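You operate a simulated robot arm through the tools that you are given. There is no shell and no other tool.

You run a simulated robot arm. Do the job below in one go: nothing can be reset, and whatever is moved stays where it is left.

Task
Measure out about 100 ml of oil and cover the steel jug again.
Fine: Into the measuring jug. Stand the steel jug back on the table. Set down upright: steel jug.

The check looks at the end state, three seconds after you hand in, the way a careful person would. Anything else that was tipped, shoved, dropped, spilled or broken makes it a failure. A push-on lid holds only when it is set on centred and level and pressed home; a screw cap is set on level and turned clockwise until tight.

Robot
A 7-joint arm with a two-finger parallel gripper, fixed in place. Base frame: the origin is on the floor under the middle of its stand, x ahead of it, y to its left, z up; the work surface is at about z = 86. Lengths are in cm, angles in degrees, forces in N, time in s.
With the tool pointing down near the work surface it reaches from about 24 to 68 cm from the base axis. Its first joint turns from -66.0 to 66.0 degrees. Payload 2.4 kg.
The TCP is the grasp point between the finger pads, 3 cm short of the fingertips. In the tool frame z runs along the fingers and y along their closing line. The gripper opens to 9.4 cm. The fingers are 2.8 cm wide and 1 cm thick; the gripper's body (5 by 9.6 cm) begins 5.5 cm behind the TCP.
Orientation is that of the tool frame in the base frame, as a unit quaternion [x, y, z, w]. With the fingers straight down and closing along the base's y, the tool's x points along the base's -x, its y along +y and its z along -z.

Tools
- The arm moves only by the tool servo_tool. Its argument "increments" is a list of rows, each a list of 3 entries, a list of its own where there are three numbers: the shift along the tool's x, y, z in units of 30 mm (1.0 is 30 mm), then the turn, a rotation vector about the tool's x, y, z in units of 5 degrees (1.0 is 5 degrees), then the closure in counts, from 0 (fully open) to 255 (shut). In form: [[[tx, ty, tz], [ax, ay, az], jaw], ...]. A call has 1 to 20 rows; each row shifts and turns the commanded pose from where the row before left it, along the tool's axes as they then stand. A call with a number of a shift or a turn outside -1 to 1 is refused whole. Each row takes 0.2 s and may step no farther than 5 cm and 8.6 degrees from the row before; otherwise, or with a gripper value out of range, the whole call is refused. A pose out of reach is approached as far as the arm can. The call stops where the force on the tool passes 40 N (or 10 N more than at its start, if that is more) or the arm is blocked; 0.2 s more then pass. The fingers move at their own pace (about 15.3 cm/s each) and stop on an object; they squeeze with about 39 N. The grip force told is the motor's: it shows also when the fingers shut on nothing. Time passes only in rows, and 0.2 s behind the last, so rows that do not move let the fingers close. The reply holds the time, the measured pose of the TCP, the force on the tool along the base axes, the opening and the grip force, in the units named above and with some noise, with the torque about the TCP (base axes, N m) and any sound that the robot's microphone picked up.
- Cameras (640 x 400 px; columns grow to the right, rows downward): "scene" is fixed at [5.53, 49.73, 144.23]; the picture's right is [-0.49, -0.87, 0.00], its down [-0.52, 0.30, -0.80] and it looks along [0.69, -0.39, -0.60] (base axes); focal length 214 px, centre (320, 200). "wrist" rides on the gripper at [7.6, 1.4, -10.3] in the tool frame; the picture's right is [-0.18, 0.98, 0.00], its down [-0.75, -0.14, -0.64] and it looks along [-0.63, -0.12, 0.77] (tool axes); focal length 243 px, centre (320, 200).
- grab_frame(camera): a new picture of that camera. No time passes.
- measure_at(camera, pixels): for up to 12 pixels [column, row] of the newest picture of that camera ("zoom" is the newest enlarged one), the place [x, y, z] in the base frame of the surface seen there, good to about 0.2 cm. No time passes.
- enlarge(camera, box): a new picture of the part [left, top, right, bottom] of that camera's present view, enlarged. No time passes.
- job_done(): hands the job in; it is judged then, once.

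Open the gripper and draw the arm clear of the work before you hand the job in, unless the task says otherwise.

The tools are called after "Request:" as a command line: name --argument value ..., lists and objects as JSON in quotes. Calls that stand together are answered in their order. servo_tool: Moves the arm, as the interface text tells. Its arguments: {"type":"object","properties":{"increments":{"type":"array","items":{"type":"array"}}},"required":["increments"]} The other tools are called the same way: grab_frame (camera) takes a picture; measure_at (camera, pixels) gives the place of the surface under pixels of a picture; enlarge (camera, box) takes an enlarged picture of a part of a camera's view; job_done () hands the job in.

At the start:

```text
time: 0.0
tool_pos: [32.62, 9.58, 133.35]
orientation: [0.0, 1.0, 0.0, 0.001]
force: [0.1, 0.1, -0.1]
ft_torque: [0.0, 0.02, 0.0]
gripper_width: 9.42
grip_force: 0.0
```

scene: 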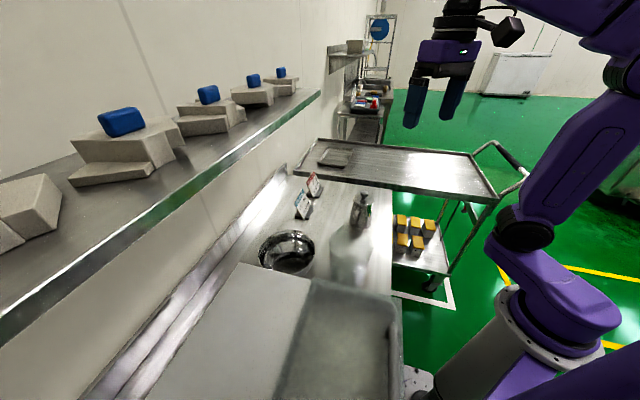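
wrist: 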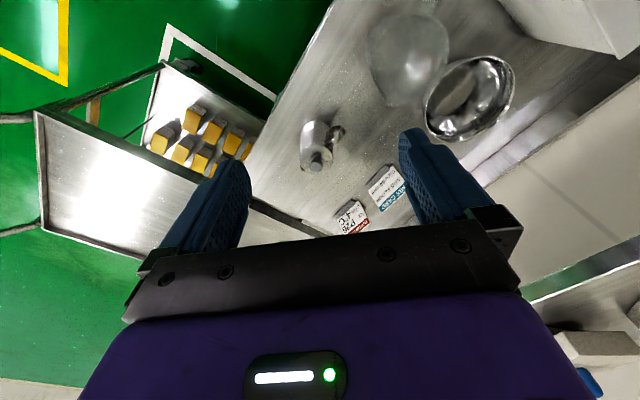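

I start by looking closely at the work area: a steel jug near (360,210) scene, a translucent measuring jug near (350,255), a bowl at (287,250) and cards at (305,195). I'll enlarge both views.

Request:
enlarge --camera "scene" --box '[240, 160, 420, 300]'

Request:
enlarge --camera "wrist" --box '[260, 0, 540, 240]'

```text
2.86 times, centred on (330, 230) of scene
```

zoom: 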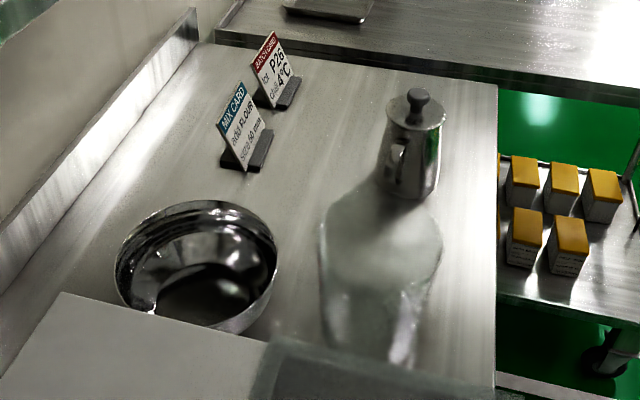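

```text
1.67 times, centred on (400, 120) of wrist
```

zoom: 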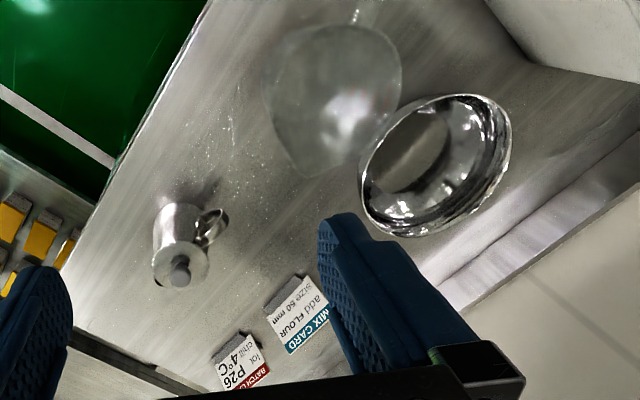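

The steel jug carries a lid with a round knob at zoom (418,98); the measuring jug is the clear vessel. I measure points in both views.

Request:
measure_at --camera "scene" --pixels '[[366, 193], [364, 201], [359, 212], [358, 222], [352, 235], [350, 250], [345, 275], [330, 240], [375, 240], [385, 260], [287, 250], [305, 205]]'

Request:
measure_at --camera "wrist" --pixels '[[316, 162], [310, 155], [320, 125], [338, 132], [410, 50], [375, 50], [445, 50], [410, 95], [410, 15], [425, 5], [300, 100], [350, 100]]'

```text
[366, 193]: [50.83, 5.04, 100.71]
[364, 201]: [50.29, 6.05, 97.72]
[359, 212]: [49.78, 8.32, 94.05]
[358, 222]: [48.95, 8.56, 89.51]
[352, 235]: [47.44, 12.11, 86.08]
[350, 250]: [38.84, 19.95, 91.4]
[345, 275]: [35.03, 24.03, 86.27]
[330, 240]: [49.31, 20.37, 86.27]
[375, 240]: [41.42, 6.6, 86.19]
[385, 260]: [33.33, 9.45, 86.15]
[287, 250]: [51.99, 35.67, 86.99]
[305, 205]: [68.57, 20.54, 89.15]
```

```text
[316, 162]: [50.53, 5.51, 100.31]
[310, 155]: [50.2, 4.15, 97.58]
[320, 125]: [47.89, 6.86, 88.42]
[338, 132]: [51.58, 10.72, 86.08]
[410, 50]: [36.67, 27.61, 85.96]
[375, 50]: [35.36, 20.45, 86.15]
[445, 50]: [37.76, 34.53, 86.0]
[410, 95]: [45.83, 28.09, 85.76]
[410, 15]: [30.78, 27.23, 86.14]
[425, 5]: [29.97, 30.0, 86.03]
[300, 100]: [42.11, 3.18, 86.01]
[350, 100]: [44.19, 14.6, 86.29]
```

The steel jug stands near (50.3, 5.3) with its lid at z≈97.5 and the knob top at ≈100.5. I move the wrist camera lower and to the left for a better view of the measuring jug.

Request:
servo_tool --increments '[[[0.3, 0.56, 0.89], [0, 0, 0], 0], [[0.3, 0.56, 0.89], [0, 0, 0], 0], [[0.3, 0.56, 0.89], [0, 0, 0], 0], [[0.2, 0.56, 0.5], [0, 0, 0], 0], [[0, 0, 0], [0, 0, 0], 0]]'

Request:
grab_frame --camera "wrist"

Request:
grab_frame --camera "scene"

```text
time: 1.2
tool_pos: [29.21, 16.25, 123.59]
orientation: [-0.001, 1.0, 0.0, 0.0]
force: [0.3, 0.2, -0.1]
ft_torque: [0.01, 0.0, 0.02]
gripper_width: 9.4
grip_force: 0.0
```

```text
taken
```

wrist: 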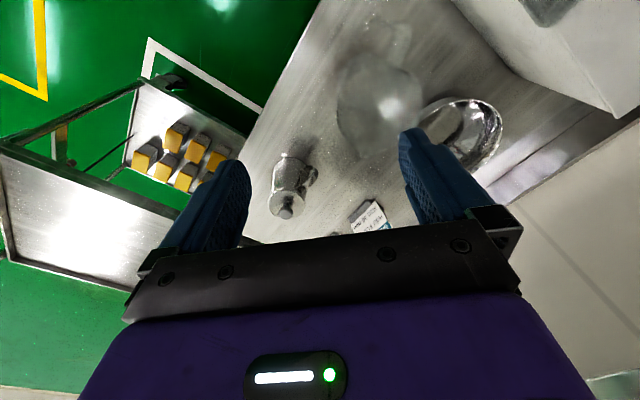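

```text
taken
```

scene: 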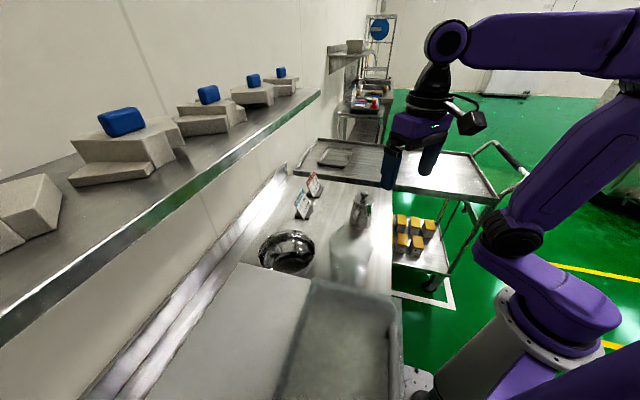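

Request:
enlarge --camera "wrist" --box '[260, 0, 520, 200]'

Request:
enlarge --camera "scene" --box '[310, 180, 410, 300]'

```text
2.00 times, centred on (390, 100) of wrist
```

zoom: 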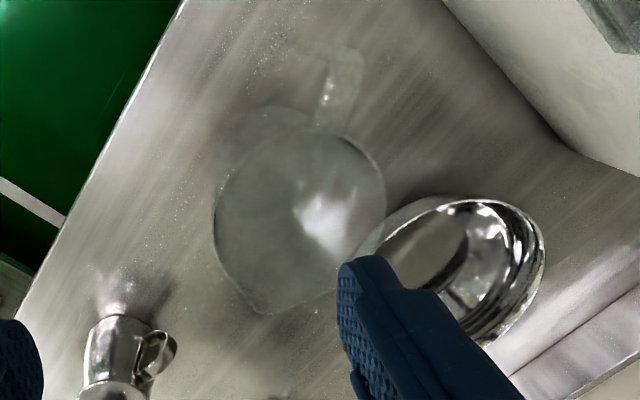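

```text
3.33 times, centred on (360, 240) of scene
```

zoom: 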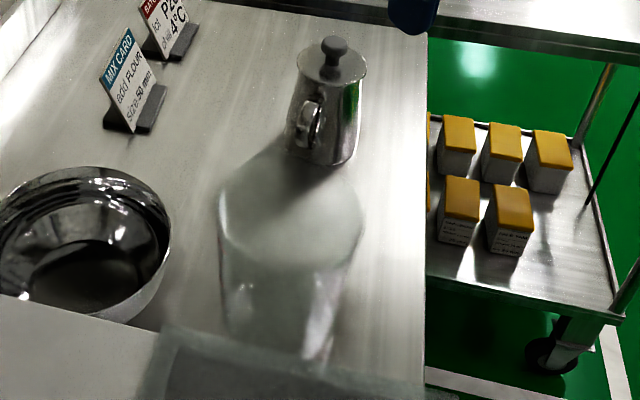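

Triangulating both views puts the clear measuring jug's rim at about (35.0, 23.5, 100), about 12 cm across, with its handle toward the robot. Next I bring the wrist camera closer to the steel jug to look at its lid, handle and spout.

Request:
servo_tool --increments '[[[-0.545, -0.486, 0.867], [0, 0, 0], 0], [[-0.545, -0.486, 0.867], [0, 0, 0], 0], [[-0.545, -0.486, 0.867], [0, 0, 0], 0], [[-0.545, -0.486, 0.867], [0, 0, 0], 0], [[-0.545, -0.486, 0.867], [0, 0, 0], 0], [[-0.545, -0.486, 0.867], [0, 0, 0], 0], [[0, 0, 0], [0, 0, 0], 0]]'

Request:
grab_frame --camera "wrist"

Request:
enlarge --camera "wrist" --box '[220, 60, 420, 240]'

```text
time: 2.8
tool_pos: [39.33, 7.57, 108.22]
orientation: [0.0, 1.0, 0.0, 0.001]
force: [0.5, -0.3, -0.1]
ft_torque: [0.02, 0.01, -0.04]
gripper_width: 9.42
grip_force: 0.1
```

```text
taken
```

wrist: 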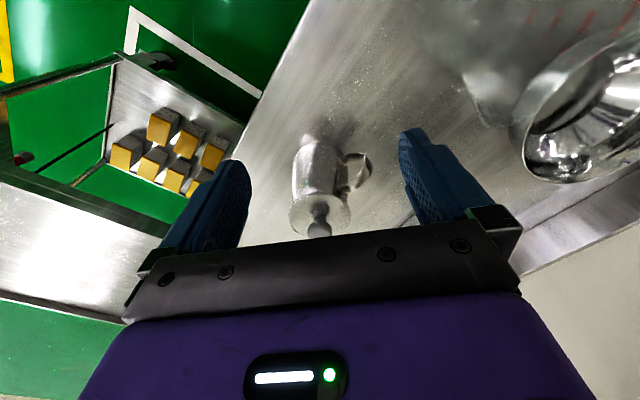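

```text
2.22 times, centred on (320, 150) of wrist
```

zoom: 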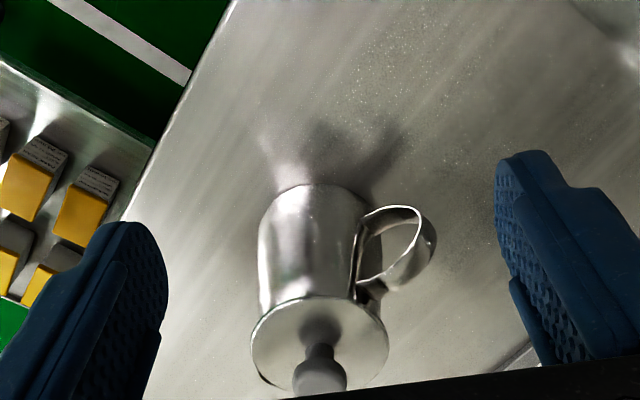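

The steel jug shows a disc lid with a knob (zoom (320,370)) and a loop handle toward +y (zoom (400,245)). I measure lid edges, body and handle.

Request:
measure_at --camera "zoom" --pixels '[[256, 345], [384, 340], [320, 302], [320, 370], [300, 340], [265, 250], [310, 250], [350, 250], [425, 240], [395, 212], [380, 285], [315, 195]]'

Request:
enlarge --camera "scene" --box '[335, 180, 385, 235]'

```text
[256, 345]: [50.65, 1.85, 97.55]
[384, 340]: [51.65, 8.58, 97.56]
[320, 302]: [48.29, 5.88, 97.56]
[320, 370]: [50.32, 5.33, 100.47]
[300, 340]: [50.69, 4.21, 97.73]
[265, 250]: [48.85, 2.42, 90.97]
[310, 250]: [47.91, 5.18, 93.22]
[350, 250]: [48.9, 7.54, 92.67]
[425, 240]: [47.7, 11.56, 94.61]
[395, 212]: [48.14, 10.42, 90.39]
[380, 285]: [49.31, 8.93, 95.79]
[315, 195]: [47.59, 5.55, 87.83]
```

```text
7.27 times, centred on (360, 208) of scene
```

zoom: 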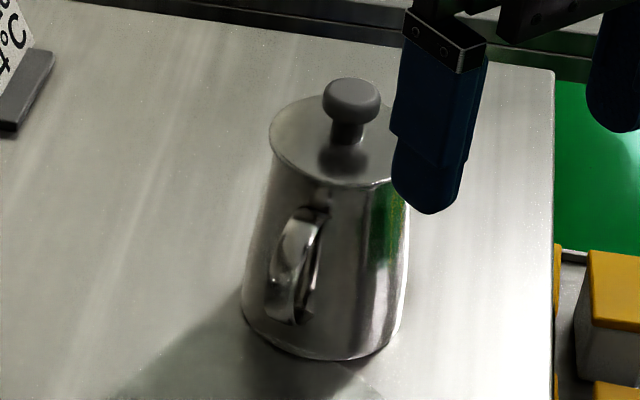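

The handle points to azimuth ≈119° and the lid is ≈6.8 cm across, centred near (51.2, 5.2). I go around to the -y side with the camera rotated, to see whether there is a spout opposite the handle.

Request:
servo_tool --increments '[[[-0.84, -0.89, 0], [0, 0, 0], 0], [[-0.84, -0.89, 0], [0, 0, 0], 0], [[-0.84, -0.89, 0], [0, 0, 0], 0], [[-0.84, -0.89, 0], [0, 0, 0], 0], [[0, 0, 0], [0, 0, -1], 0], [[0, 0, 0], [0, 0, -1], 0], [[0, 0, 0], [0, 0, -1], 0], [[0, 0, 0], [0, 0, -1], 0], [[0, 0, 0], [0, 0, -1], 0], [[0, 0, 0], [0, 0, -1], 0], [[0, 0, 0], [0, 0, -1], 0], [[0, 0, 0], [0, 0, -1], 0], [[0, 0, 0], [0, 0, -1], 0], [[0, 0, 0], [0, 0, -1], 0], [[0, 0, 0], [0, 0, -1], 0], [[0, 0, 0], [0, 0, -1], 0], [[0, 0, 0], [0, 0, -1], 0], [[0, 0, 0], [0, 0, -1], 0], [[0, 0, 0], [0, 0, -1], 0], [[0, 0, 0], [0, 0, -1], 0]]'

Request:
grab_frame --camera "wrist"

Request:
grab_frame --camera "scene"

```text
time: 7.0
tool_pos: [49.21, -3.19, 108.17]
orientation: [-0.643, 0.766, 0.0, 0.0]
force: [0.5, -0.4, -0.6]
ft_torque: [0.01, 0.0, -0.01]
gripper_width: 9.4
grip_force: 0.1
```

```text
taken
```

wrist: 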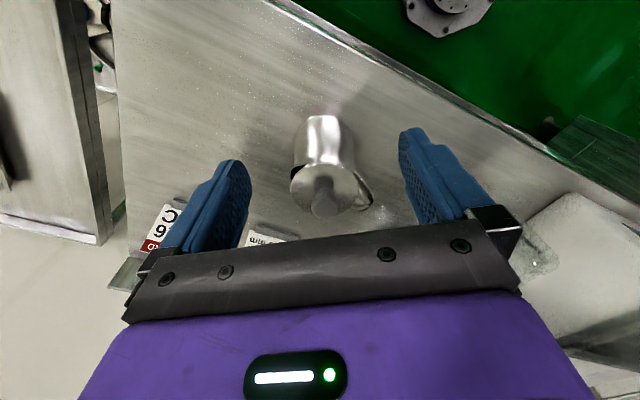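

```text
taken
```

scene: 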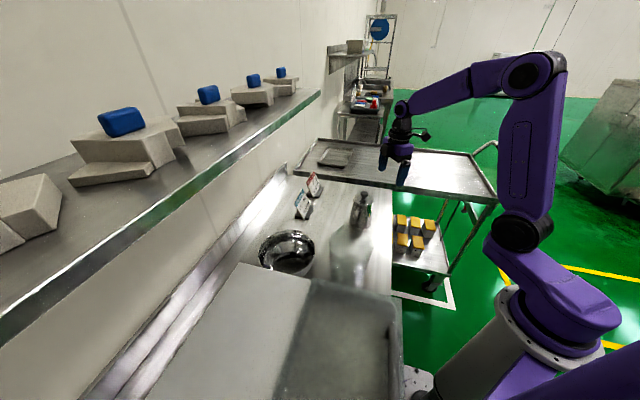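

Request:
enlarge --camera "wrist" --box '[260, 90, 400, 230]'

```text
2.86 times, centred on (330, 160) of wrist
```

zoom: 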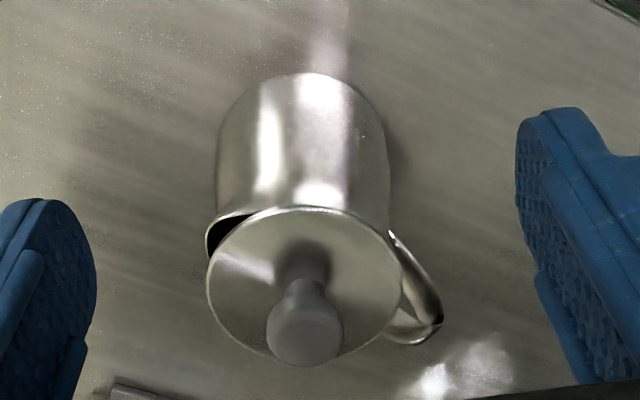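

There is a pour lip at zoom (222,232), on the side opposite the handle (zoom (415,300)). I measure these points and the knob.

Request:
measure_at --camera "zoom" --pixels '[[211, 238], [240, 218], [207, 290], [400, 265], [300, 208], [275, 355], [438, 315], [412, 325], [305, 330], [280, 290], [350, 330], [225, 160]]'

```text
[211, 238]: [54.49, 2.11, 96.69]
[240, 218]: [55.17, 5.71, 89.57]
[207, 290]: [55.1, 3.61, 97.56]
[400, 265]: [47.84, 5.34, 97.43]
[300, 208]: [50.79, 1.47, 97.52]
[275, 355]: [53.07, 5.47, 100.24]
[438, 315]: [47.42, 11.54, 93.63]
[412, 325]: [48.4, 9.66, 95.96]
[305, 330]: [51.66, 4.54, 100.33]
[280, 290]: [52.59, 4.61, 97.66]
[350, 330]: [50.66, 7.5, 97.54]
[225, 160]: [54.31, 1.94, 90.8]
```

The pour lip sits opposite the handle (spout ≈ azimuth −55°, handle ≈ 122°), and the lid centre is about (51.5, 5.1). Faint red scale marks appeared on the measuring jug's +y wall, so I enlarge the scene view there.

Request:
enlarge --camera "scene" --box '[320, 222, 390, 292]'

Request:
measure_at --camera "scene" --pixels '[[395, 200], [394, 260], [390, 290], [350, 300], [370, 280], [235, 280], [300, 285], [310, 330], [260, 262], [290, 240], [270, 170], [180, 250]]'

```text
5.71 times, centred on (355, 257) of scene
```

zoom: 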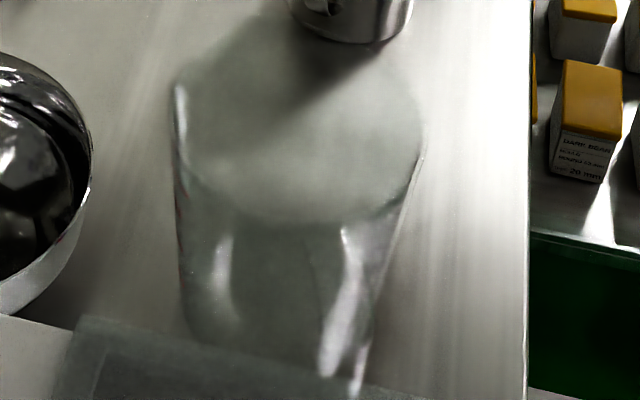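

```text
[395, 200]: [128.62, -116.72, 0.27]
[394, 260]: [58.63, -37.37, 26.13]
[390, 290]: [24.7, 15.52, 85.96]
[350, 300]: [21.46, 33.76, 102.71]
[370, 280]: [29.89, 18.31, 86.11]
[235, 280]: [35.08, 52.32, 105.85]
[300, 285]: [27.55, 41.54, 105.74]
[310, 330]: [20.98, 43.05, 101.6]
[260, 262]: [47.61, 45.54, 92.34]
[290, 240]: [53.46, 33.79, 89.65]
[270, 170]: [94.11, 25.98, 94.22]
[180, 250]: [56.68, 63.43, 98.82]
```

The scale marks seem to be on the far (+x/+y) wall of the measuring jug, edge-on for the scene camera. I move to the -y side of the measuring jug and tilt the tool so that the wrist camera looks through it at a lower angle.

Request:
servo_tool --increments '[[[-0.51, 0.84, 0], [0, 0, 0], 0], [[-0.51, 0.84, 0], [0, 0, 0], 0], [[-0.51, 0.84, 0], [0, 0, 0], 0], [[-0.51, 0.84, 0], [0, 0, 0], 0], [[-0.51, 0.84, 0], [0, 0, 0], 0], [[-0.51, 0.84, 0], [0, 0, 0], 0], [[-0.51, 0.84, 0], [0, 0, 0], 0], [[-0.51, 0.84, 0], [0, 0, 0], 0], [[0, 0, 0], [0, -1, 0], 0], [[0, 0, 0], [0, -1, 0], 0], [[0, 0, 0], [0, -1, 0], 0], [[0, 0, 0], [0, -1, 0], 0], [[0, 0, 0], [0, -1, 0], 0], [[0, 0, 0], [0, -1, 0], 0], [[0, 0, 0], [0, 0, 0], 0]]'

Request:
grab_frame --camera "wrist"

Request:
grab_frame --camera "scene"

```text
time: 10.2
tool_pos: [31.53, 12.47, 108.21]
orientation: [-0.621, 0.74, 0.167, 0.199]
force: [0.4, 1.0, -0.4]
ft_torque: [0.01, 0.01, 0.0]
gripper_width: 9.39
grip_force: 0.0
```

```text
taken
```

wrist: 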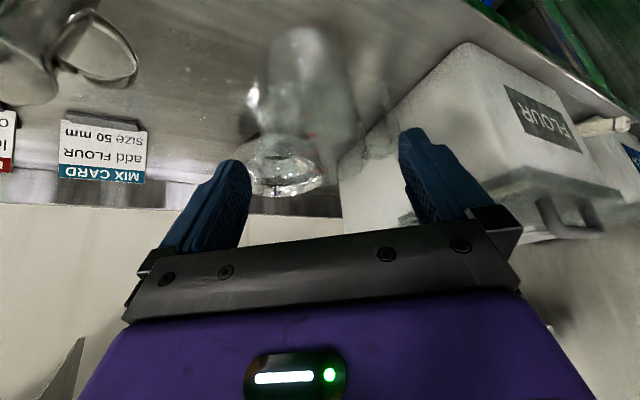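

```text
taken
```

scene: 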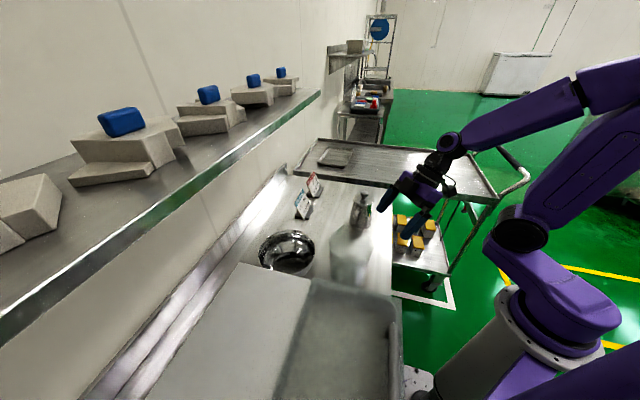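

The tilt worked and the view toward +y is clear between the fingers. I descend about 12 cm straight down and look through the jug.

Request:
servo_tool --increments '[[[0.5, 0, 0.866], [0, 0, 0], 0], [[0.5, 0, 0.866], [0, 0, 0], 0], [[0.5, 0, 0.866], [0, 0, 0], 0], [[0.4, 0, 0.69], [0, 0, 0], 0], [[0, 0, 0], [0, 0, 0], 0]]'

Request:
grab_frame --camera "wrist"

Request:
enlarge --camera "wrist" --box '[220, 20, 420, 220]'

```text
time: 11.4
tool_pos: [31.48, 12.4, 96.69]
orientation: [-0.622, 0.739, 0.167, 0.198]
force: [-0.1, 0.6, 0.1]
ft_torque: [0.01, 0.03, 0.0]
gripper_width: 9.4
grip_force: 0.2
```

```text
taken
```

wrist: 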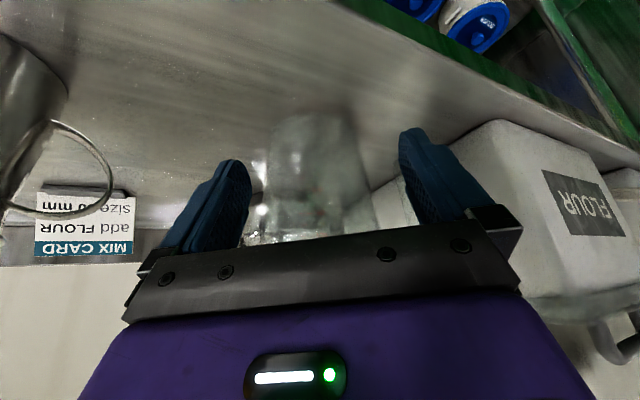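

```text
2.00 times, centred on (320, 120) of wrist
```

zoom: 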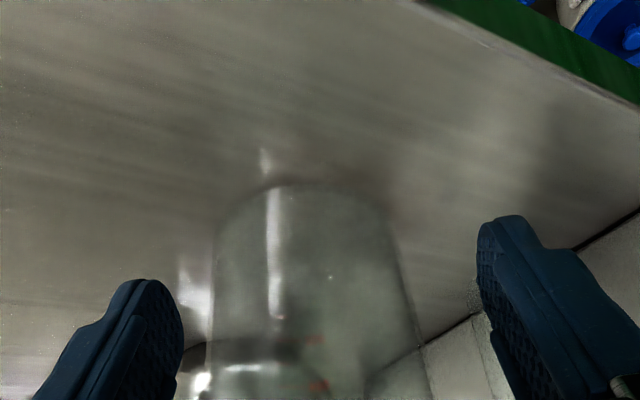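

The jug's base shows at zoom (300,190), and red marks at zoom (313,340) and (318,385). I enlarge that region more.

Request:
enlarge --camera "wrist" --box '[260, 120, 380, 240]'

Request:
measure_at --camera "wrist" --pixels '[[300, 179], [317, 190], [319, 212], [300, 110], [310, 130], [340, 150], [275, 190], [265, 215]]'

```text
3.33 times, centred on (320, 180) of wrist
```

zoom: 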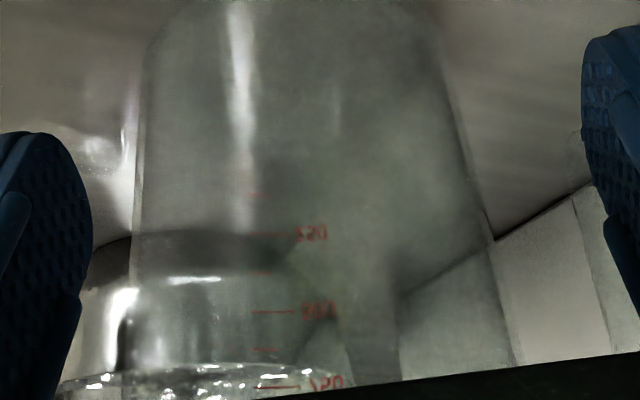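

```text
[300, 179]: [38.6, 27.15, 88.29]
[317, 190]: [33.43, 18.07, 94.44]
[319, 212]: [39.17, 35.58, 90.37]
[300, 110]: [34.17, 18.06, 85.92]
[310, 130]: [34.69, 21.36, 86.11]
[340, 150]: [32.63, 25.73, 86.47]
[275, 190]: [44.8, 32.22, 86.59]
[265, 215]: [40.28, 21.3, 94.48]
```

Ticks show in the zoom at rows 195, 233 (label like "50"), 272, 311 (label like "100"), 350 and 384 ("150"), flipped since the camera is inverted and looks from behind. I measure the positions of these marks.

Request:
measure_at --camera "zoom" --pixels '[[255, 195], [257, 195], [272, 233], [280, 233], [262, 272], [270, 311], [278, 311], [265, 350], [275, 386], [285, 386], [314, 233], [327, 384]]'

Request:
enlarge --camera "wrist" --box '[290, 170, 340, 235]'

```text
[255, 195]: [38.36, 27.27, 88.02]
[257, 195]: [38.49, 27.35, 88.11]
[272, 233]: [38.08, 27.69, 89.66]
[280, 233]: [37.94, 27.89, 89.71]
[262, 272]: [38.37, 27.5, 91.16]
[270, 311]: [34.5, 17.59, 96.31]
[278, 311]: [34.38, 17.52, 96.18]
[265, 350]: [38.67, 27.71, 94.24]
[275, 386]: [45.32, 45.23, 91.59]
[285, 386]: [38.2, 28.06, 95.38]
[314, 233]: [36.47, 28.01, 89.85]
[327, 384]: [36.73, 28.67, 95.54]
```

```text
6.15 times, centred on (315, 202) of wrist
```

zoom: 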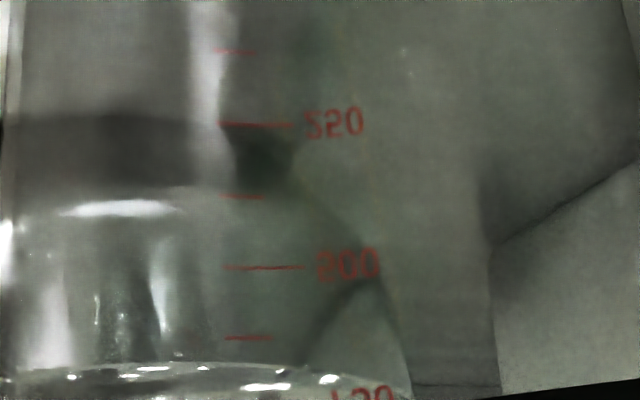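

The ticks read 125, 250, 375, 500… with z ≈ 88.05, 89.7, 91.2, so 100 ml should sit at about z ≈ 87.7, just under the lowest tick. Before touching anything I rehearse the pouring pose with the empty hand: up, turn to point outward at azimuth 50°, over the jug at z≈112.

Request:
servo_tool --increments '[[[-0.51, 0, -0.884], [0, 0, 0], 0], [[-0.51, 0, -0.884], [0, 0, 0], 0], [[-0.51, 0, -0.884], [0, 0, 0], 0], [[-0.51, 0, -0.884], [0, 0, 0], 0], [[-0.51, 0, -0.884], [0, 0, 0], 0], [[0, 0, 0], [0.5, 0, 0.866], 0], [[0, 0, 0], [0.5, 0, 0.866], 0], [[0, 0, 0], [0.5, 0, 0.866], 0], [[0, 0, 0], [0.5, 0, 0.866], 0], [[0, 0, 0], [0.5, 0, 0.866], 0], [[0, 0, 0], [0.5, 0, 0.866], 0], [[-0.75, 0.248, 0.433], [0, 0, 0], 0], [[-0.75, 0.248, 0.433], [0, 0, 0], 0], [[-0.75, 0.248, 0.433], [0, 0, 0], 0], [[-0.75, 0.248, 0.433], [0, 0, 0], 0], [[-0.75, 0.248, 0.433], [0, 0, 0], 0], [[-0.75, 0.248, 0.433], [0, 0, 0], 0], [[0, 0, 0], [0, 0, 0], 0]]'

Request:
grab_frame --camera "scene"

Request:
grab_frame --camera "wrist"

```text
time: 15.2
tool_pos: [38.02, 27.35, 112.19]
orientation: [-0.408, 0.875, 0.11, 0.234]
force: [0.4, 0.4, 0.0]
ft_torque: [0.04, 0.02, -0.01]
gripper_width: 9.4
grip_force: 0.1
```

```text
taken
```

scene: 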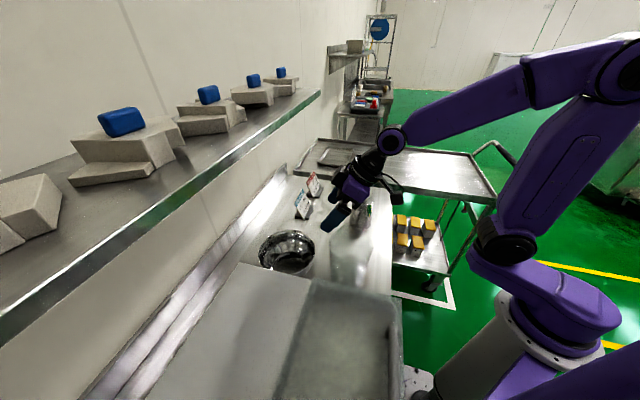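

```text
taken
```

wrist: 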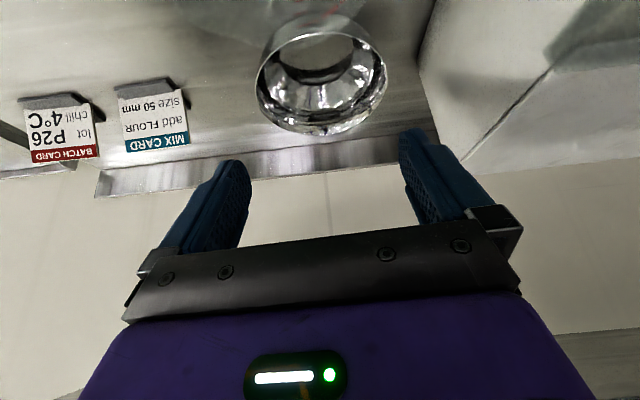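

Reached without trouble. Now I tilt 45° further (to ≈75°) in the air to see that the full pouring tilt can be reached here.

Request:
servo_tool --increments '[[[0, 0, 0], [0, -1, 0], 0], [[0, 0, 0], [0, -1, 0], 0], [[0, 0, 0], [0, -1, 0], 0], [[0, 0, 0], [0, -1, 0], 0], [[0, 0, 0], [0, -1, 0], 0], [[0, 0, 0], [0, -1, 0], 0], [[0, 0, 0], [0, -1, 0], 0], [[0, 0, 0], [0, -1, 0], 0], [[0, 0, 0], [0, -1, 0], 0], [[0, 0, 0], [0, 0, 0], 0]]'

Request:
grab_frame --camera "scene"

```text
time: 17.4
tool_pos: [38.13, 27.3, 112.15]
orientation: [-0.334, 0.719, 0.257, 0.552]
force: [0.0, -0.2, -0.3]
ft_torque: [0.0, 0.0, -0.02]
gripper_width: 9.37
grip_force: 0.1
```

```text
taken
```

scene: 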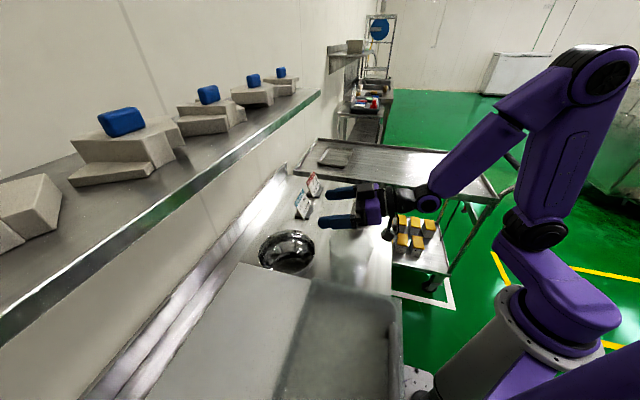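

The 75° pouring pose is reachable at (38.1, 27.3). I untilt to vertical again before moving to the steel jug.

Request:
servo_tool --increments '[[[0, 0, 0], [0, 1, 0], 0], [[0, 0, 0], [0, 1, 0], 0], [[0, 0, 0], [0, 1, 0], 0], [[0, 0, 0], [0, 1, 0], 0], [[0, 0, 0], [0, 1, 0], 0], [[0, 0, 0], [0, 1, 0], 0], [[0, 0, 0], [0, 1, 0], 0], [[0, 0, 0], [0, 1, 0], 0], [[0, 0, 0], [0, 1, 0], 0], [[0, 0, 0], [0, 1, 0], 0], [[0, 0, 0], [0, 1, 0], 0], [[0, 0, 0], [0, 1, 0], 0], [[0, 0, 0], [0, 1, 0], 0], [[0, 0, 0], [0, 1, 0], 0], [[0, 0, 0], [0, 1, 0], 0]]'

Request:
servo_tool --increments '[[[0.311, -0.914, 0], [0, 0, 0], 0], [[0.311, -0.914, 0], [0, 0, 0], 0], [[0.311, -0.914, 0], [0, 0, 0], 0], [[0.311, -0.914, 0], [0, 0, 0], 0], [[0.311, -0.914, 0], [0, 0, 0], 0], [[0.311, -0.914, 0], [0, 0, 0], 0], [[0.311, -0.914, 0], [0, 0, 0], 0], [[0.311, -0.914, 0], [0, 0, 0], 0], [[0.311, -0.914, 0], [0, 0, 0], 0], [[0, 0, 0], [0, 0, 0], 0]]'

Request:
grab_frame --camera "wrist"

Request:
grab_frame --camera "scene"

```text
time: 20.6
tool_pos: [38.07, 27.23, 112.08]
orientation: [-0.423, 0.906, 0.0, -0.002]
force: [-0.9, -0.7, -0.4]
ft_torque: [-0.04, 0.01, 0.0]
gripper_width: 9.4
grip_force: 0.2
```

```text
time: 22.8
tool_pos: [51.56, 5.1, 112.28]
orientation: [-0.422, 0.906, 0.0, 0.0]
force: [0.1, -1.0, -0.3]
ft_torque: [0.0, -0.02, 0.0]
gripper_width: 9.41
grip_force: 0.2
```

```text
taken
```

wrist: 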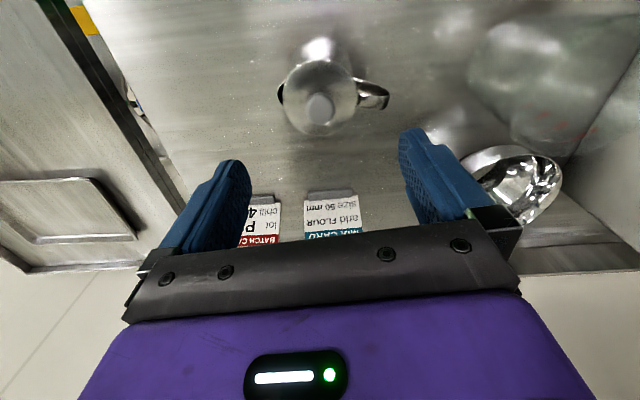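

```text
taken
```

scene: 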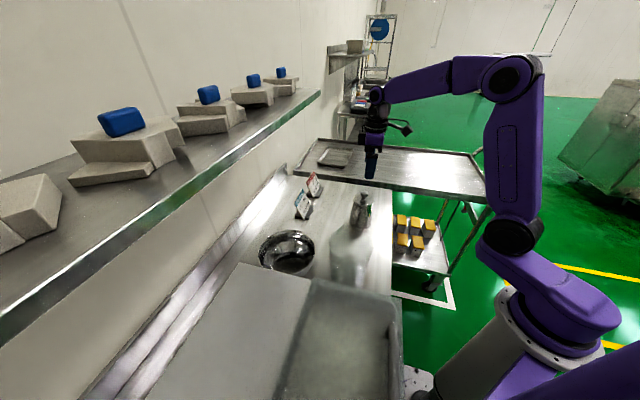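

The wrist camera now looks onto the lid from nearly above at (318,105). I enlarge it and measure the knob and lid outline accurately.

Request:
enlarge --camera "wrist" --box '[265, 45, 405, 145]'

```text
4.00 times, centred on (335, 95) of wrist
```

zoom: 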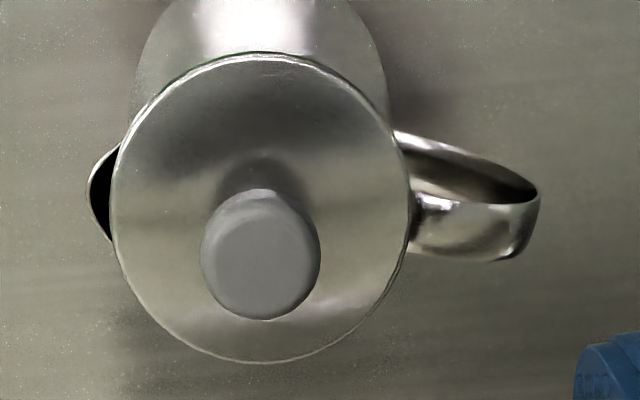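

Request:
measure_at --camera "zoom" --pixels '[[116, 207], [405, 207], [258, 58], [260, 358], [258, 262], [212, 262], [310, 262], [258, 222], [258, 308], [91, 195], [530, 230], [100, 170]]'

```text
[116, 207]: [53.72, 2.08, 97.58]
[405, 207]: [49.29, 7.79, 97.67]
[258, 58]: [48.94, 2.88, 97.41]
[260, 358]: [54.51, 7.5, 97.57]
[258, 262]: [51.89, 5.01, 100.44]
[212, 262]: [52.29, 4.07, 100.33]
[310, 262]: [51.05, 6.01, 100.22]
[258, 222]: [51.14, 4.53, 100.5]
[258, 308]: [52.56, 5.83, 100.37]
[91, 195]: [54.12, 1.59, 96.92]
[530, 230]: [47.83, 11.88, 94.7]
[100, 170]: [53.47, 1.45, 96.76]
```

The lid centre is (51.6, 5.05), diameter 7.2 cm, and the knob centre is (51.7, 5.1, top 100.45); the spout is at azimuth −58°, the handle at 121°. I descend over the knob until the tips are just above the lid (TCP 101.0) and close gently.

Request:
servo_tool --increments '[[[-0.025, -0.04, 1.0], [0, 0, 0], 0], [[0, 0, 1.0], [0, 0, 0], 0], [[0, 0, 0.9], [0, 0, 0], 0], [[0, 0, 0.3], [0, 0, 0], 0], [[0, 0, 0.3], [0, 0, 0], 0], [[0, 0, 0.25], [0, 0, 0], 0], [[0, 0, 0], [0, 0, 0], 0]]'

Request:
enlarge --camera "scene" --box '[335, 170, 395, 230]'

```text
time: 24.4
tool_pos: [51.74, 5.04, 100.81]
orientation: [-0.423, 0.906, 0.0, 0.0]
force: [0.0, 0.2, 0.1]
ft_torque: [-0.01, 0.01, 0.01]
gripper_width: 9.37
grip_force: 0.1
```

```text
6.67 times, centred on (365, 200) of scene
```

zoom: 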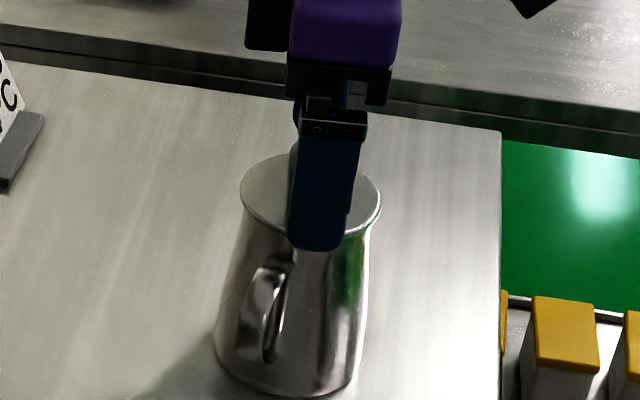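

The tips are at about z=97.8, straddling the knob with no contact force. I close the fingers stepwise on the knob.

Request:
servo_tool --increments '[[[0, 0, 0], [0, 0, 0], 120], [[0, 0, 0], [0, 0, 0], 160], [[0, 0, 0], [0, 0, 0], 175], [[0, 0, 0], [0, 0, 0], 190], [[0, 0, 0], [0, 0, 0], 210], [[0, 0, 0], [0, 0, 0], 255], [[0, 0, 0], [0, 0, 0], 255]]'

Request:
enlarge --camera "scene" --box '[335, 170, 395, 230]'

```text
time: 26.0
tool_pos: [51.66, 4.99, 100.76]
orientation: [-0.422, 0.907, 0.0, -0.001]
force: [0.1, -0.3, -0.6]
ft_torque: [0.0, -0.04, 0.0]
gripper_width: 2.55
grip_force: 38.7
heard: snap
```

```text
6.67 times, centred on (365, 200) of scene
```

zoom: 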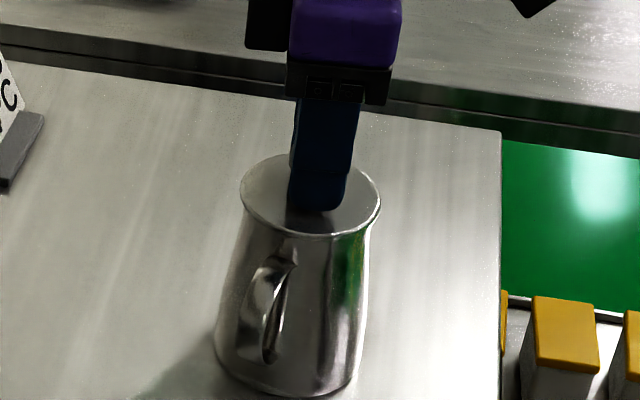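

The knob is held (width 2.55 cm, 38.7 N) and a "snap" was heard, perhaps the lid's seat letting go. I lift slowly about 2 cm and check whether the jug stays.

Request:
servo_tool --increments '[[[0, 0, -0.1], [0, 0, 0], 255], [[0, 0, -0.1], [0, 0, 0], 255], [[0, 0, -0.15], [0, 0, 0], 255], [[0, 0, -0.15], [0, 0, 0], 255], [[0, 0, 0], [0, 0, 0], 255]]'

Request:
enlarge --camera "scene" --box '[335, 170, 395, 230]'

```text
time: 27.2
tool_pos: [51.69, 4.9, 102.4]
orientation: [-0.423, 0.906, 0.0, 0.001]
force: [-5.1, 3.9, 13.9]
ft_torque: [-0.03, 0.8, -0.07]
gripper_width: 2.58
grip_force: 39.6
heard: snap
```

```text
6.67 times, centred on (365, 200) of scene
```

zoom: 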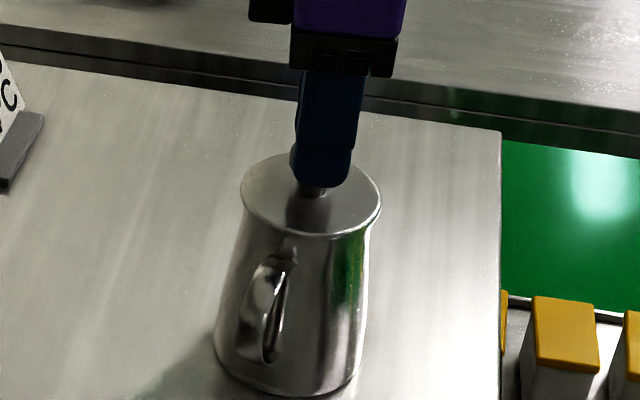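

The lid and jug have not moved, but the hand rose 1.6 cm, so the fingers have slid up the knob, and the force reading is unusual (13.9 N in z). I let a moment pass and read again, and look from another zoom.

Request:
servo_tool --increments '[[[0, 0, 0], [0, 0, 0], 255], [[0, 0, 0], [0, 0, 0], 255]]'

Request:
enlarge --camera "scene" --box '[350, 180, 380, 210]'

Request:
grab_frame --camera "wrist"

```text
time: 27.8
tool_pos: [51.73, 5.03, 102.38]
orientation: [-0.423, 0.906, 0.0, 0.0]
force: [-8.3, 5.3, 23.2]
ft_torque: [0.18, 0.41, 0.01]
gripper_width: 2.53
grip_force: 38.5
```

```text
13.33 times, centred on (365, 195) of scene
```

zoom: 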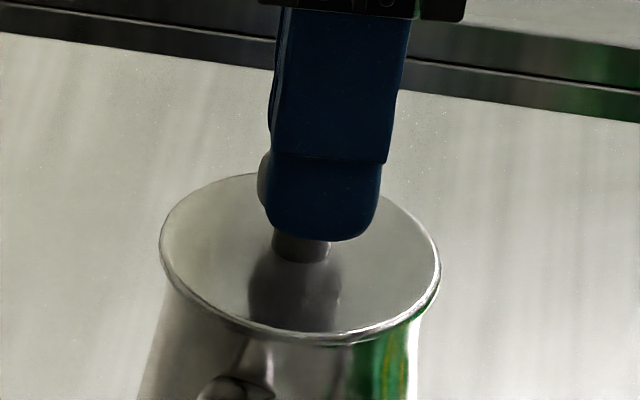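

```text
taken
```

wrist: 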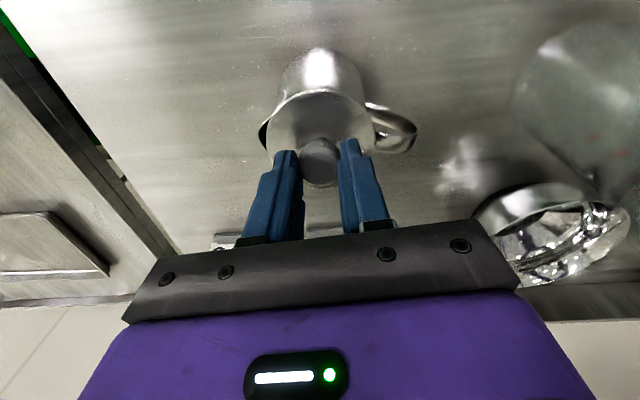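

The fingertips now only pinch the rounded top of the knob and get pushed up (23 N); the lid looks unmoved. I measure the lid's height and the jug to see whether anything shifted.

Request:
measure_at --camera "zoom" --pixels '[[200, 240], [400, 260], [270, 320], [300, 245], [360, 330], [265, 185]]'

Request:
enlarge --camera "wrist" --box '[240, 90, 440, 220]'

```text
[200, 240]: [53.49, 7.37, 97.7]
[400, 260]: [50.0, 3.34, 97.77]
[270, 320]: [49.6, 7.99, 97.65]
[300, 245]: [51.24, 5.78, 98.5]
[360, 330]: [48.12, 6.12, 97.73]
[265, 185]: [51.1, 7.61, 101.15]
```

```text
3.08 times, centred on (340, 155) of wrist
```

zoom: 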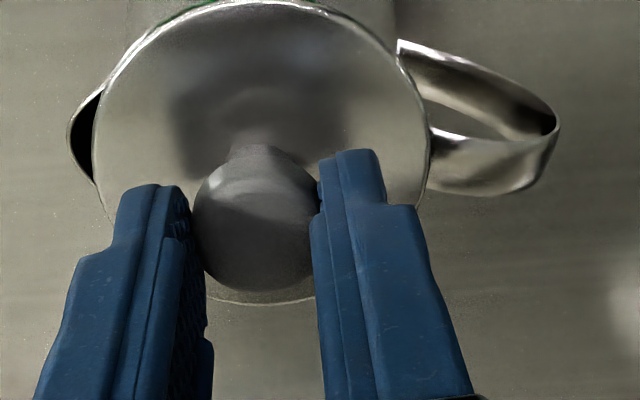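

The lid top still reads ≈97.7. The tips only bear on the knob's upper curve, so I open, go back down to where the pads cover the whole knob, and close again while reading the forces.

Request:
servo_tool --increments '[[[0, 0, 0], [0, 0, 0], 170], [[0, 0, 0], [0, 0, 0], 140], [[0, 0, 0.25], [0, 0, 0], 140], [[0, 0, 0.25], [0, 0, 0], 140], [[0, 0, 0], [0, 0, 0], 140]]'

Request:
servo_tool --increments '[[[0, 0, 0], [0, 0, 0], 180], [[0, 0, 0], [0, 0, 0], 190], [[0, 0, 0], [0, 0, 0], 255], [[0, 0, 0], [0, 0, 0], 255]]'

Request:
enlarge --camera "scene" --box '[345, 175, 385, 215]'

Request:
enlarge --camera "wrist" --box '[240, 90, 440, 220]'

```text
time: 29.0
tool_pos: [51.8, 4.86, 101.02]
orientation: [-0.422, 0.906, 0.001, 0.0]
force: [0.0, 0.1, 0.4]
ft_torque: [0.0, 0.02, -0.01]
gripper_width: 4.25
grip_force: 0.0
```

```text
time: 30.0
tool_pos: [51.83, 4.97, 100.84]
orientation: [-0.423, 0.906, 0.0, 0.0]
force: [-0.3, 0.7, 0.1]
ft_torque: [-0.02, 0.0, 0.0]
gripper_width: 2.55
grip_force: 38.7
heard: snap
```

```text
10.00 times, centred on (365, 195) of scene
```

zoom: 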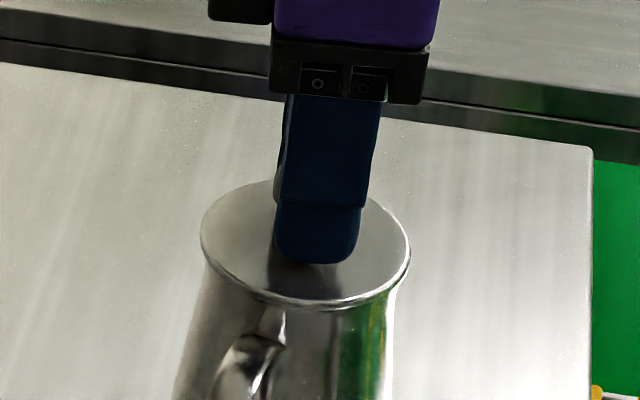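

```text
3.08 times, centred on (340, 155) of wrist
```

zoom: 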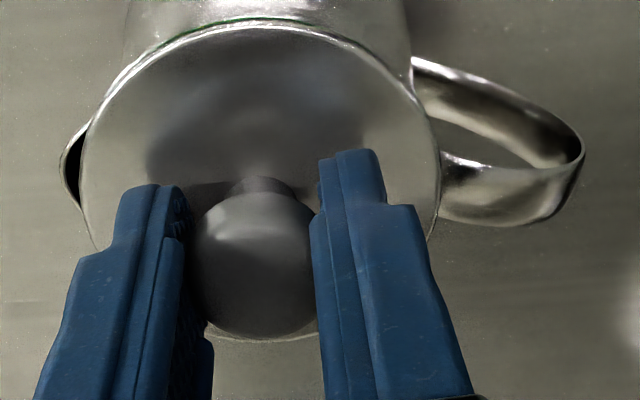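

The grip at full depth shows no residual force. I lift by only 1.5 mm at a time and read the force to learn how the lid holds.

Request:
servo_tool --increments '[[[0, 0, -0.05], [0, 0, 0], 255]]'

Request:
servo_tool --increments '[[[0, 0, -0.05], [0, 0, 0], 255]]'

Request:
servo_tool --increments '[[[0, 0, -0.05], [0, 0, 0], 255]]'

Request:
enlarge --camera "scene" --box '[345, 175, 385, 215]'

Request:
enlarge --camera "wrist" --box '[240, 90, 440, 220]'

```text
time: 30.4
tool_pos: [51.73, 4.99, 101.08]
orientation: [-0.423, 0.906, 0.0, 0.0]
force: [-0.8, -0.1, -0.1]
ft_torque: [0.04, -0.02, 0.01]
gripper_width: 2.53
grip_force: 38.7
```

```text
time: 30.8
tool_pos: [51.73, 5.0, 101.18]
orientation: [-0.422, 0.907, 0.001, -0.001]
force: [-0.4, 0.4, 0.9]
ft_torque: [0.01, 0.01, 0.02]
gripper_width: 2.53
grip_force: 39.3
```

```text
time: 31.2
tool_pos: [51.92, 4.99, 101.4]
orientation: [-0.423, 0.906, 0.0, 0.0]
force: [-0.7, 0.3, 0.1]
ft_torque: [0.01, 0.0, -0.01]
gripper_width: 2.52
grip_force: 38.9
```

```text
10.00 times, centred on (365, 195) of scene
```

zoom: 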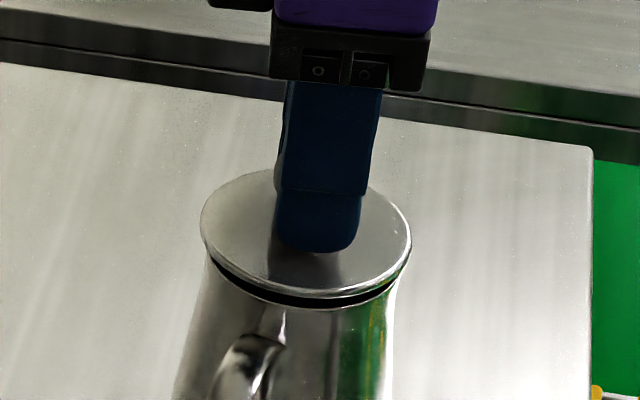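

```text
3.08 times, centred on (340, 155) of wrist
```

zoom: 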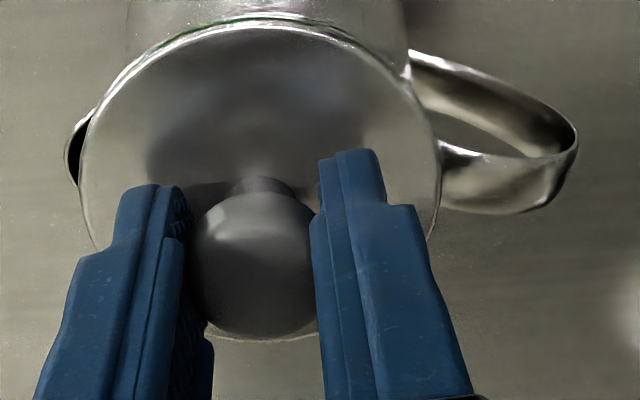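

Now the lid is lifting with the hand: a dark gap shows under the lid at zoom (310,297), with almost no force. I continue upward slowly.

Request:
servo_tool --increments '[[[0, 0, -0.04], [0, 0, 0], 255], [[0, 0, -0.04], [0, 0, 0], 255], [[0, 0, -0.04], [0, 0, 0], 255]]'

Request:
servo_tool --increments '[[[0, 0, -0.04], [0, 0, 0], 255], [[0, 0, -0.04], [0, 0, 0], 255], [[0, 0, -0.04], [0, 0, 0], 255]]'

Request:
enlarge --camera "scene" --box '[345, 175, 385, 215]'

```text
time: 32.0
tool_pos: [51.83, 4.98, 101.59]
orientation: [-0.422, 0.906, 0.001, -0.001]
force: [0.7, 0.6, -0.8]
ft_torque: [0.02, 0.02, 0.02]
gripper_width: 2.55
grip_force: 39.2
```

```text
time: 32.8
tool_pos: [51.8, 4.9, 102.03]
orientation: [-0.423, 0.906, -0.001, 0.0]
force: [0.0, -0.3, 0.0]
ft_torque: [0.02, -0.03, 0.04]
gripper_width: 2.54
grip_force: 39.0
```

```text
10.00 times, centred on (365, 195) of scene
```

zoom: 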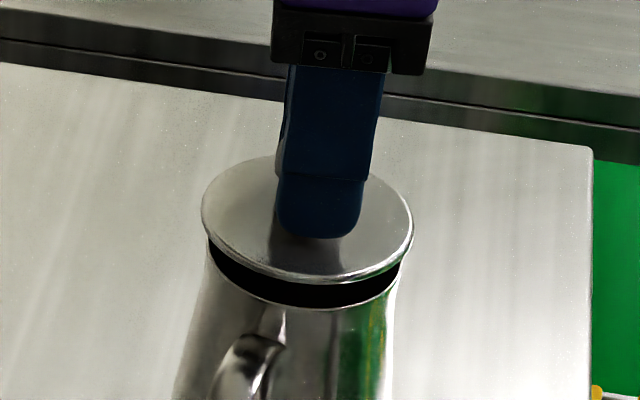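

The lid clearly rises level (gap at zoom (310,290)). I keep lifting, gradually faster, to bring it clear.

Request:
servo_tool --increments '[[[0, 0, -0.05], [0, 0, 0], 255], [[0, 0, -0.05], [0, 0, 0], 255], [[0, 0, -0.06], [0, 0, 0], 255], [[0, 0, -0.06], [0, 0, 0], 255], [[0, 0, -0.08], [0, 0, 0], 255], [[0, 0, -0.1], [0, 0, 0], 255], [[0, 0, -0.1], [0, 0, 0], 255], [[0, 0, -0.15], [0, 0, 0], 255], [[0, 0, -0.2], [0, 0, 0], 255], [[0, 0, -0.2], [0, 0, 0], 255]]'

Request:
enlarge --camera "scene" --box '[335, 160, 395, 230]'

Request:
grab_frame --camera "wrist"

```text
time: 35.0
tool_pos: [51.73, 5.05, 105.07]
orientation: [-0.423, 0.906, 0.0, 0.001]
force: [0.8, 0.1, 0.1]
ft_torque: [0.0, 0.01, -0.02]
gripper_width: 2.51
grip_force: 38.9
```

```text
5.71 times, centred on (365, 195) of scene
```

zoom: 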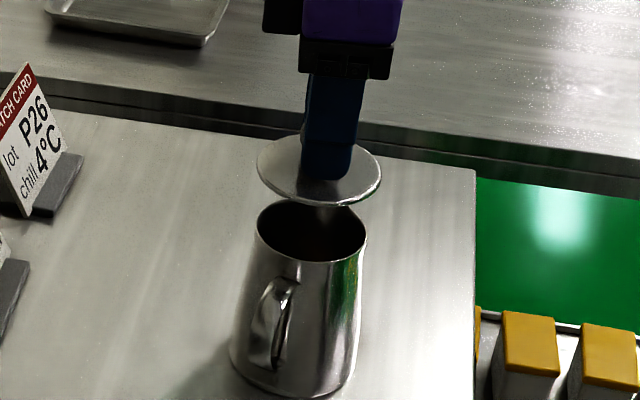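

```text
taken
```

wrist: 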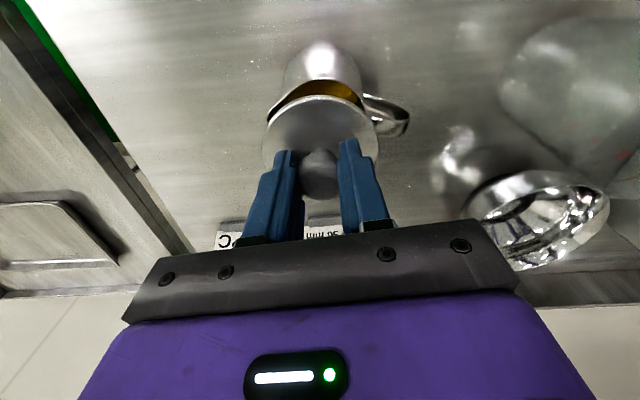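

The lid is free and amber oil is visible in the jug. I carry the lid over to the free table spot near (58, 16).

Request:
servo_tool --increments '[[[0, 0, -0.4], [0, 0, 0], 255], [[-0.4, 0.075, 0], [0, 0, 0], 255], [[-0.75, 0.135, 0], [0, 0, 0], 255], [[-0.8, 0.144, 0], [0, 0, 0], 255], [[-0.8, 0.144, 0], [0, 0, 0], 255], [[-0.8, 0.144, 0], [0, 0, 0], 255], [[-0.4, 0.075, 0], [0, 0, 0], 255], [[-0.2, 0.035, 0], [0, 0, 0], 255], [[0, 0, 0], [0, 0, 0], 255]]'

Request:
grab_frame --camera "wrist"

Request:
enlarge --camera "scene" --box '[280, 150, 400, 250]'

```text
time: 37.0
tool_pos: [58.13, 16.04, 106.41]
orientation: [-0.422, 0.907, 0.0, 0.0]
force: [0.1, 0.7, -1.0]
ft_torque: [0.01, -0.04, 0.0]
gripper_width: 2.55
grip_force: 38.9
```

```text
taken
```

wrist: 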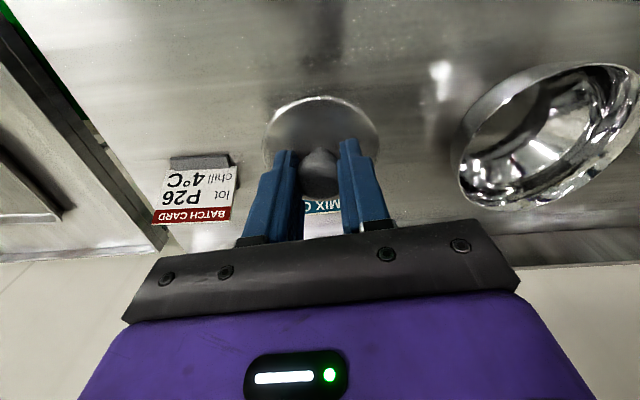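

```text
4.00 times, centred on (340, 200) of scene
```

zoom: 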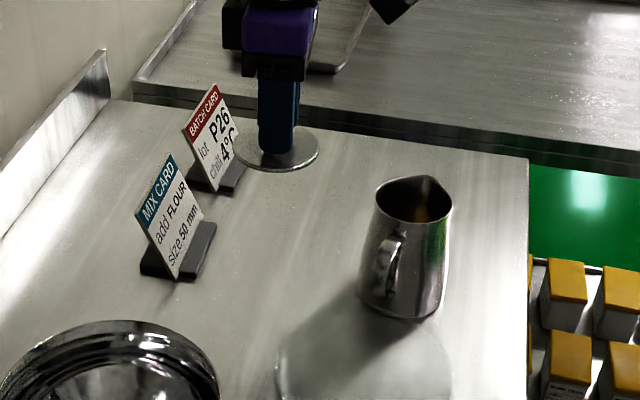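

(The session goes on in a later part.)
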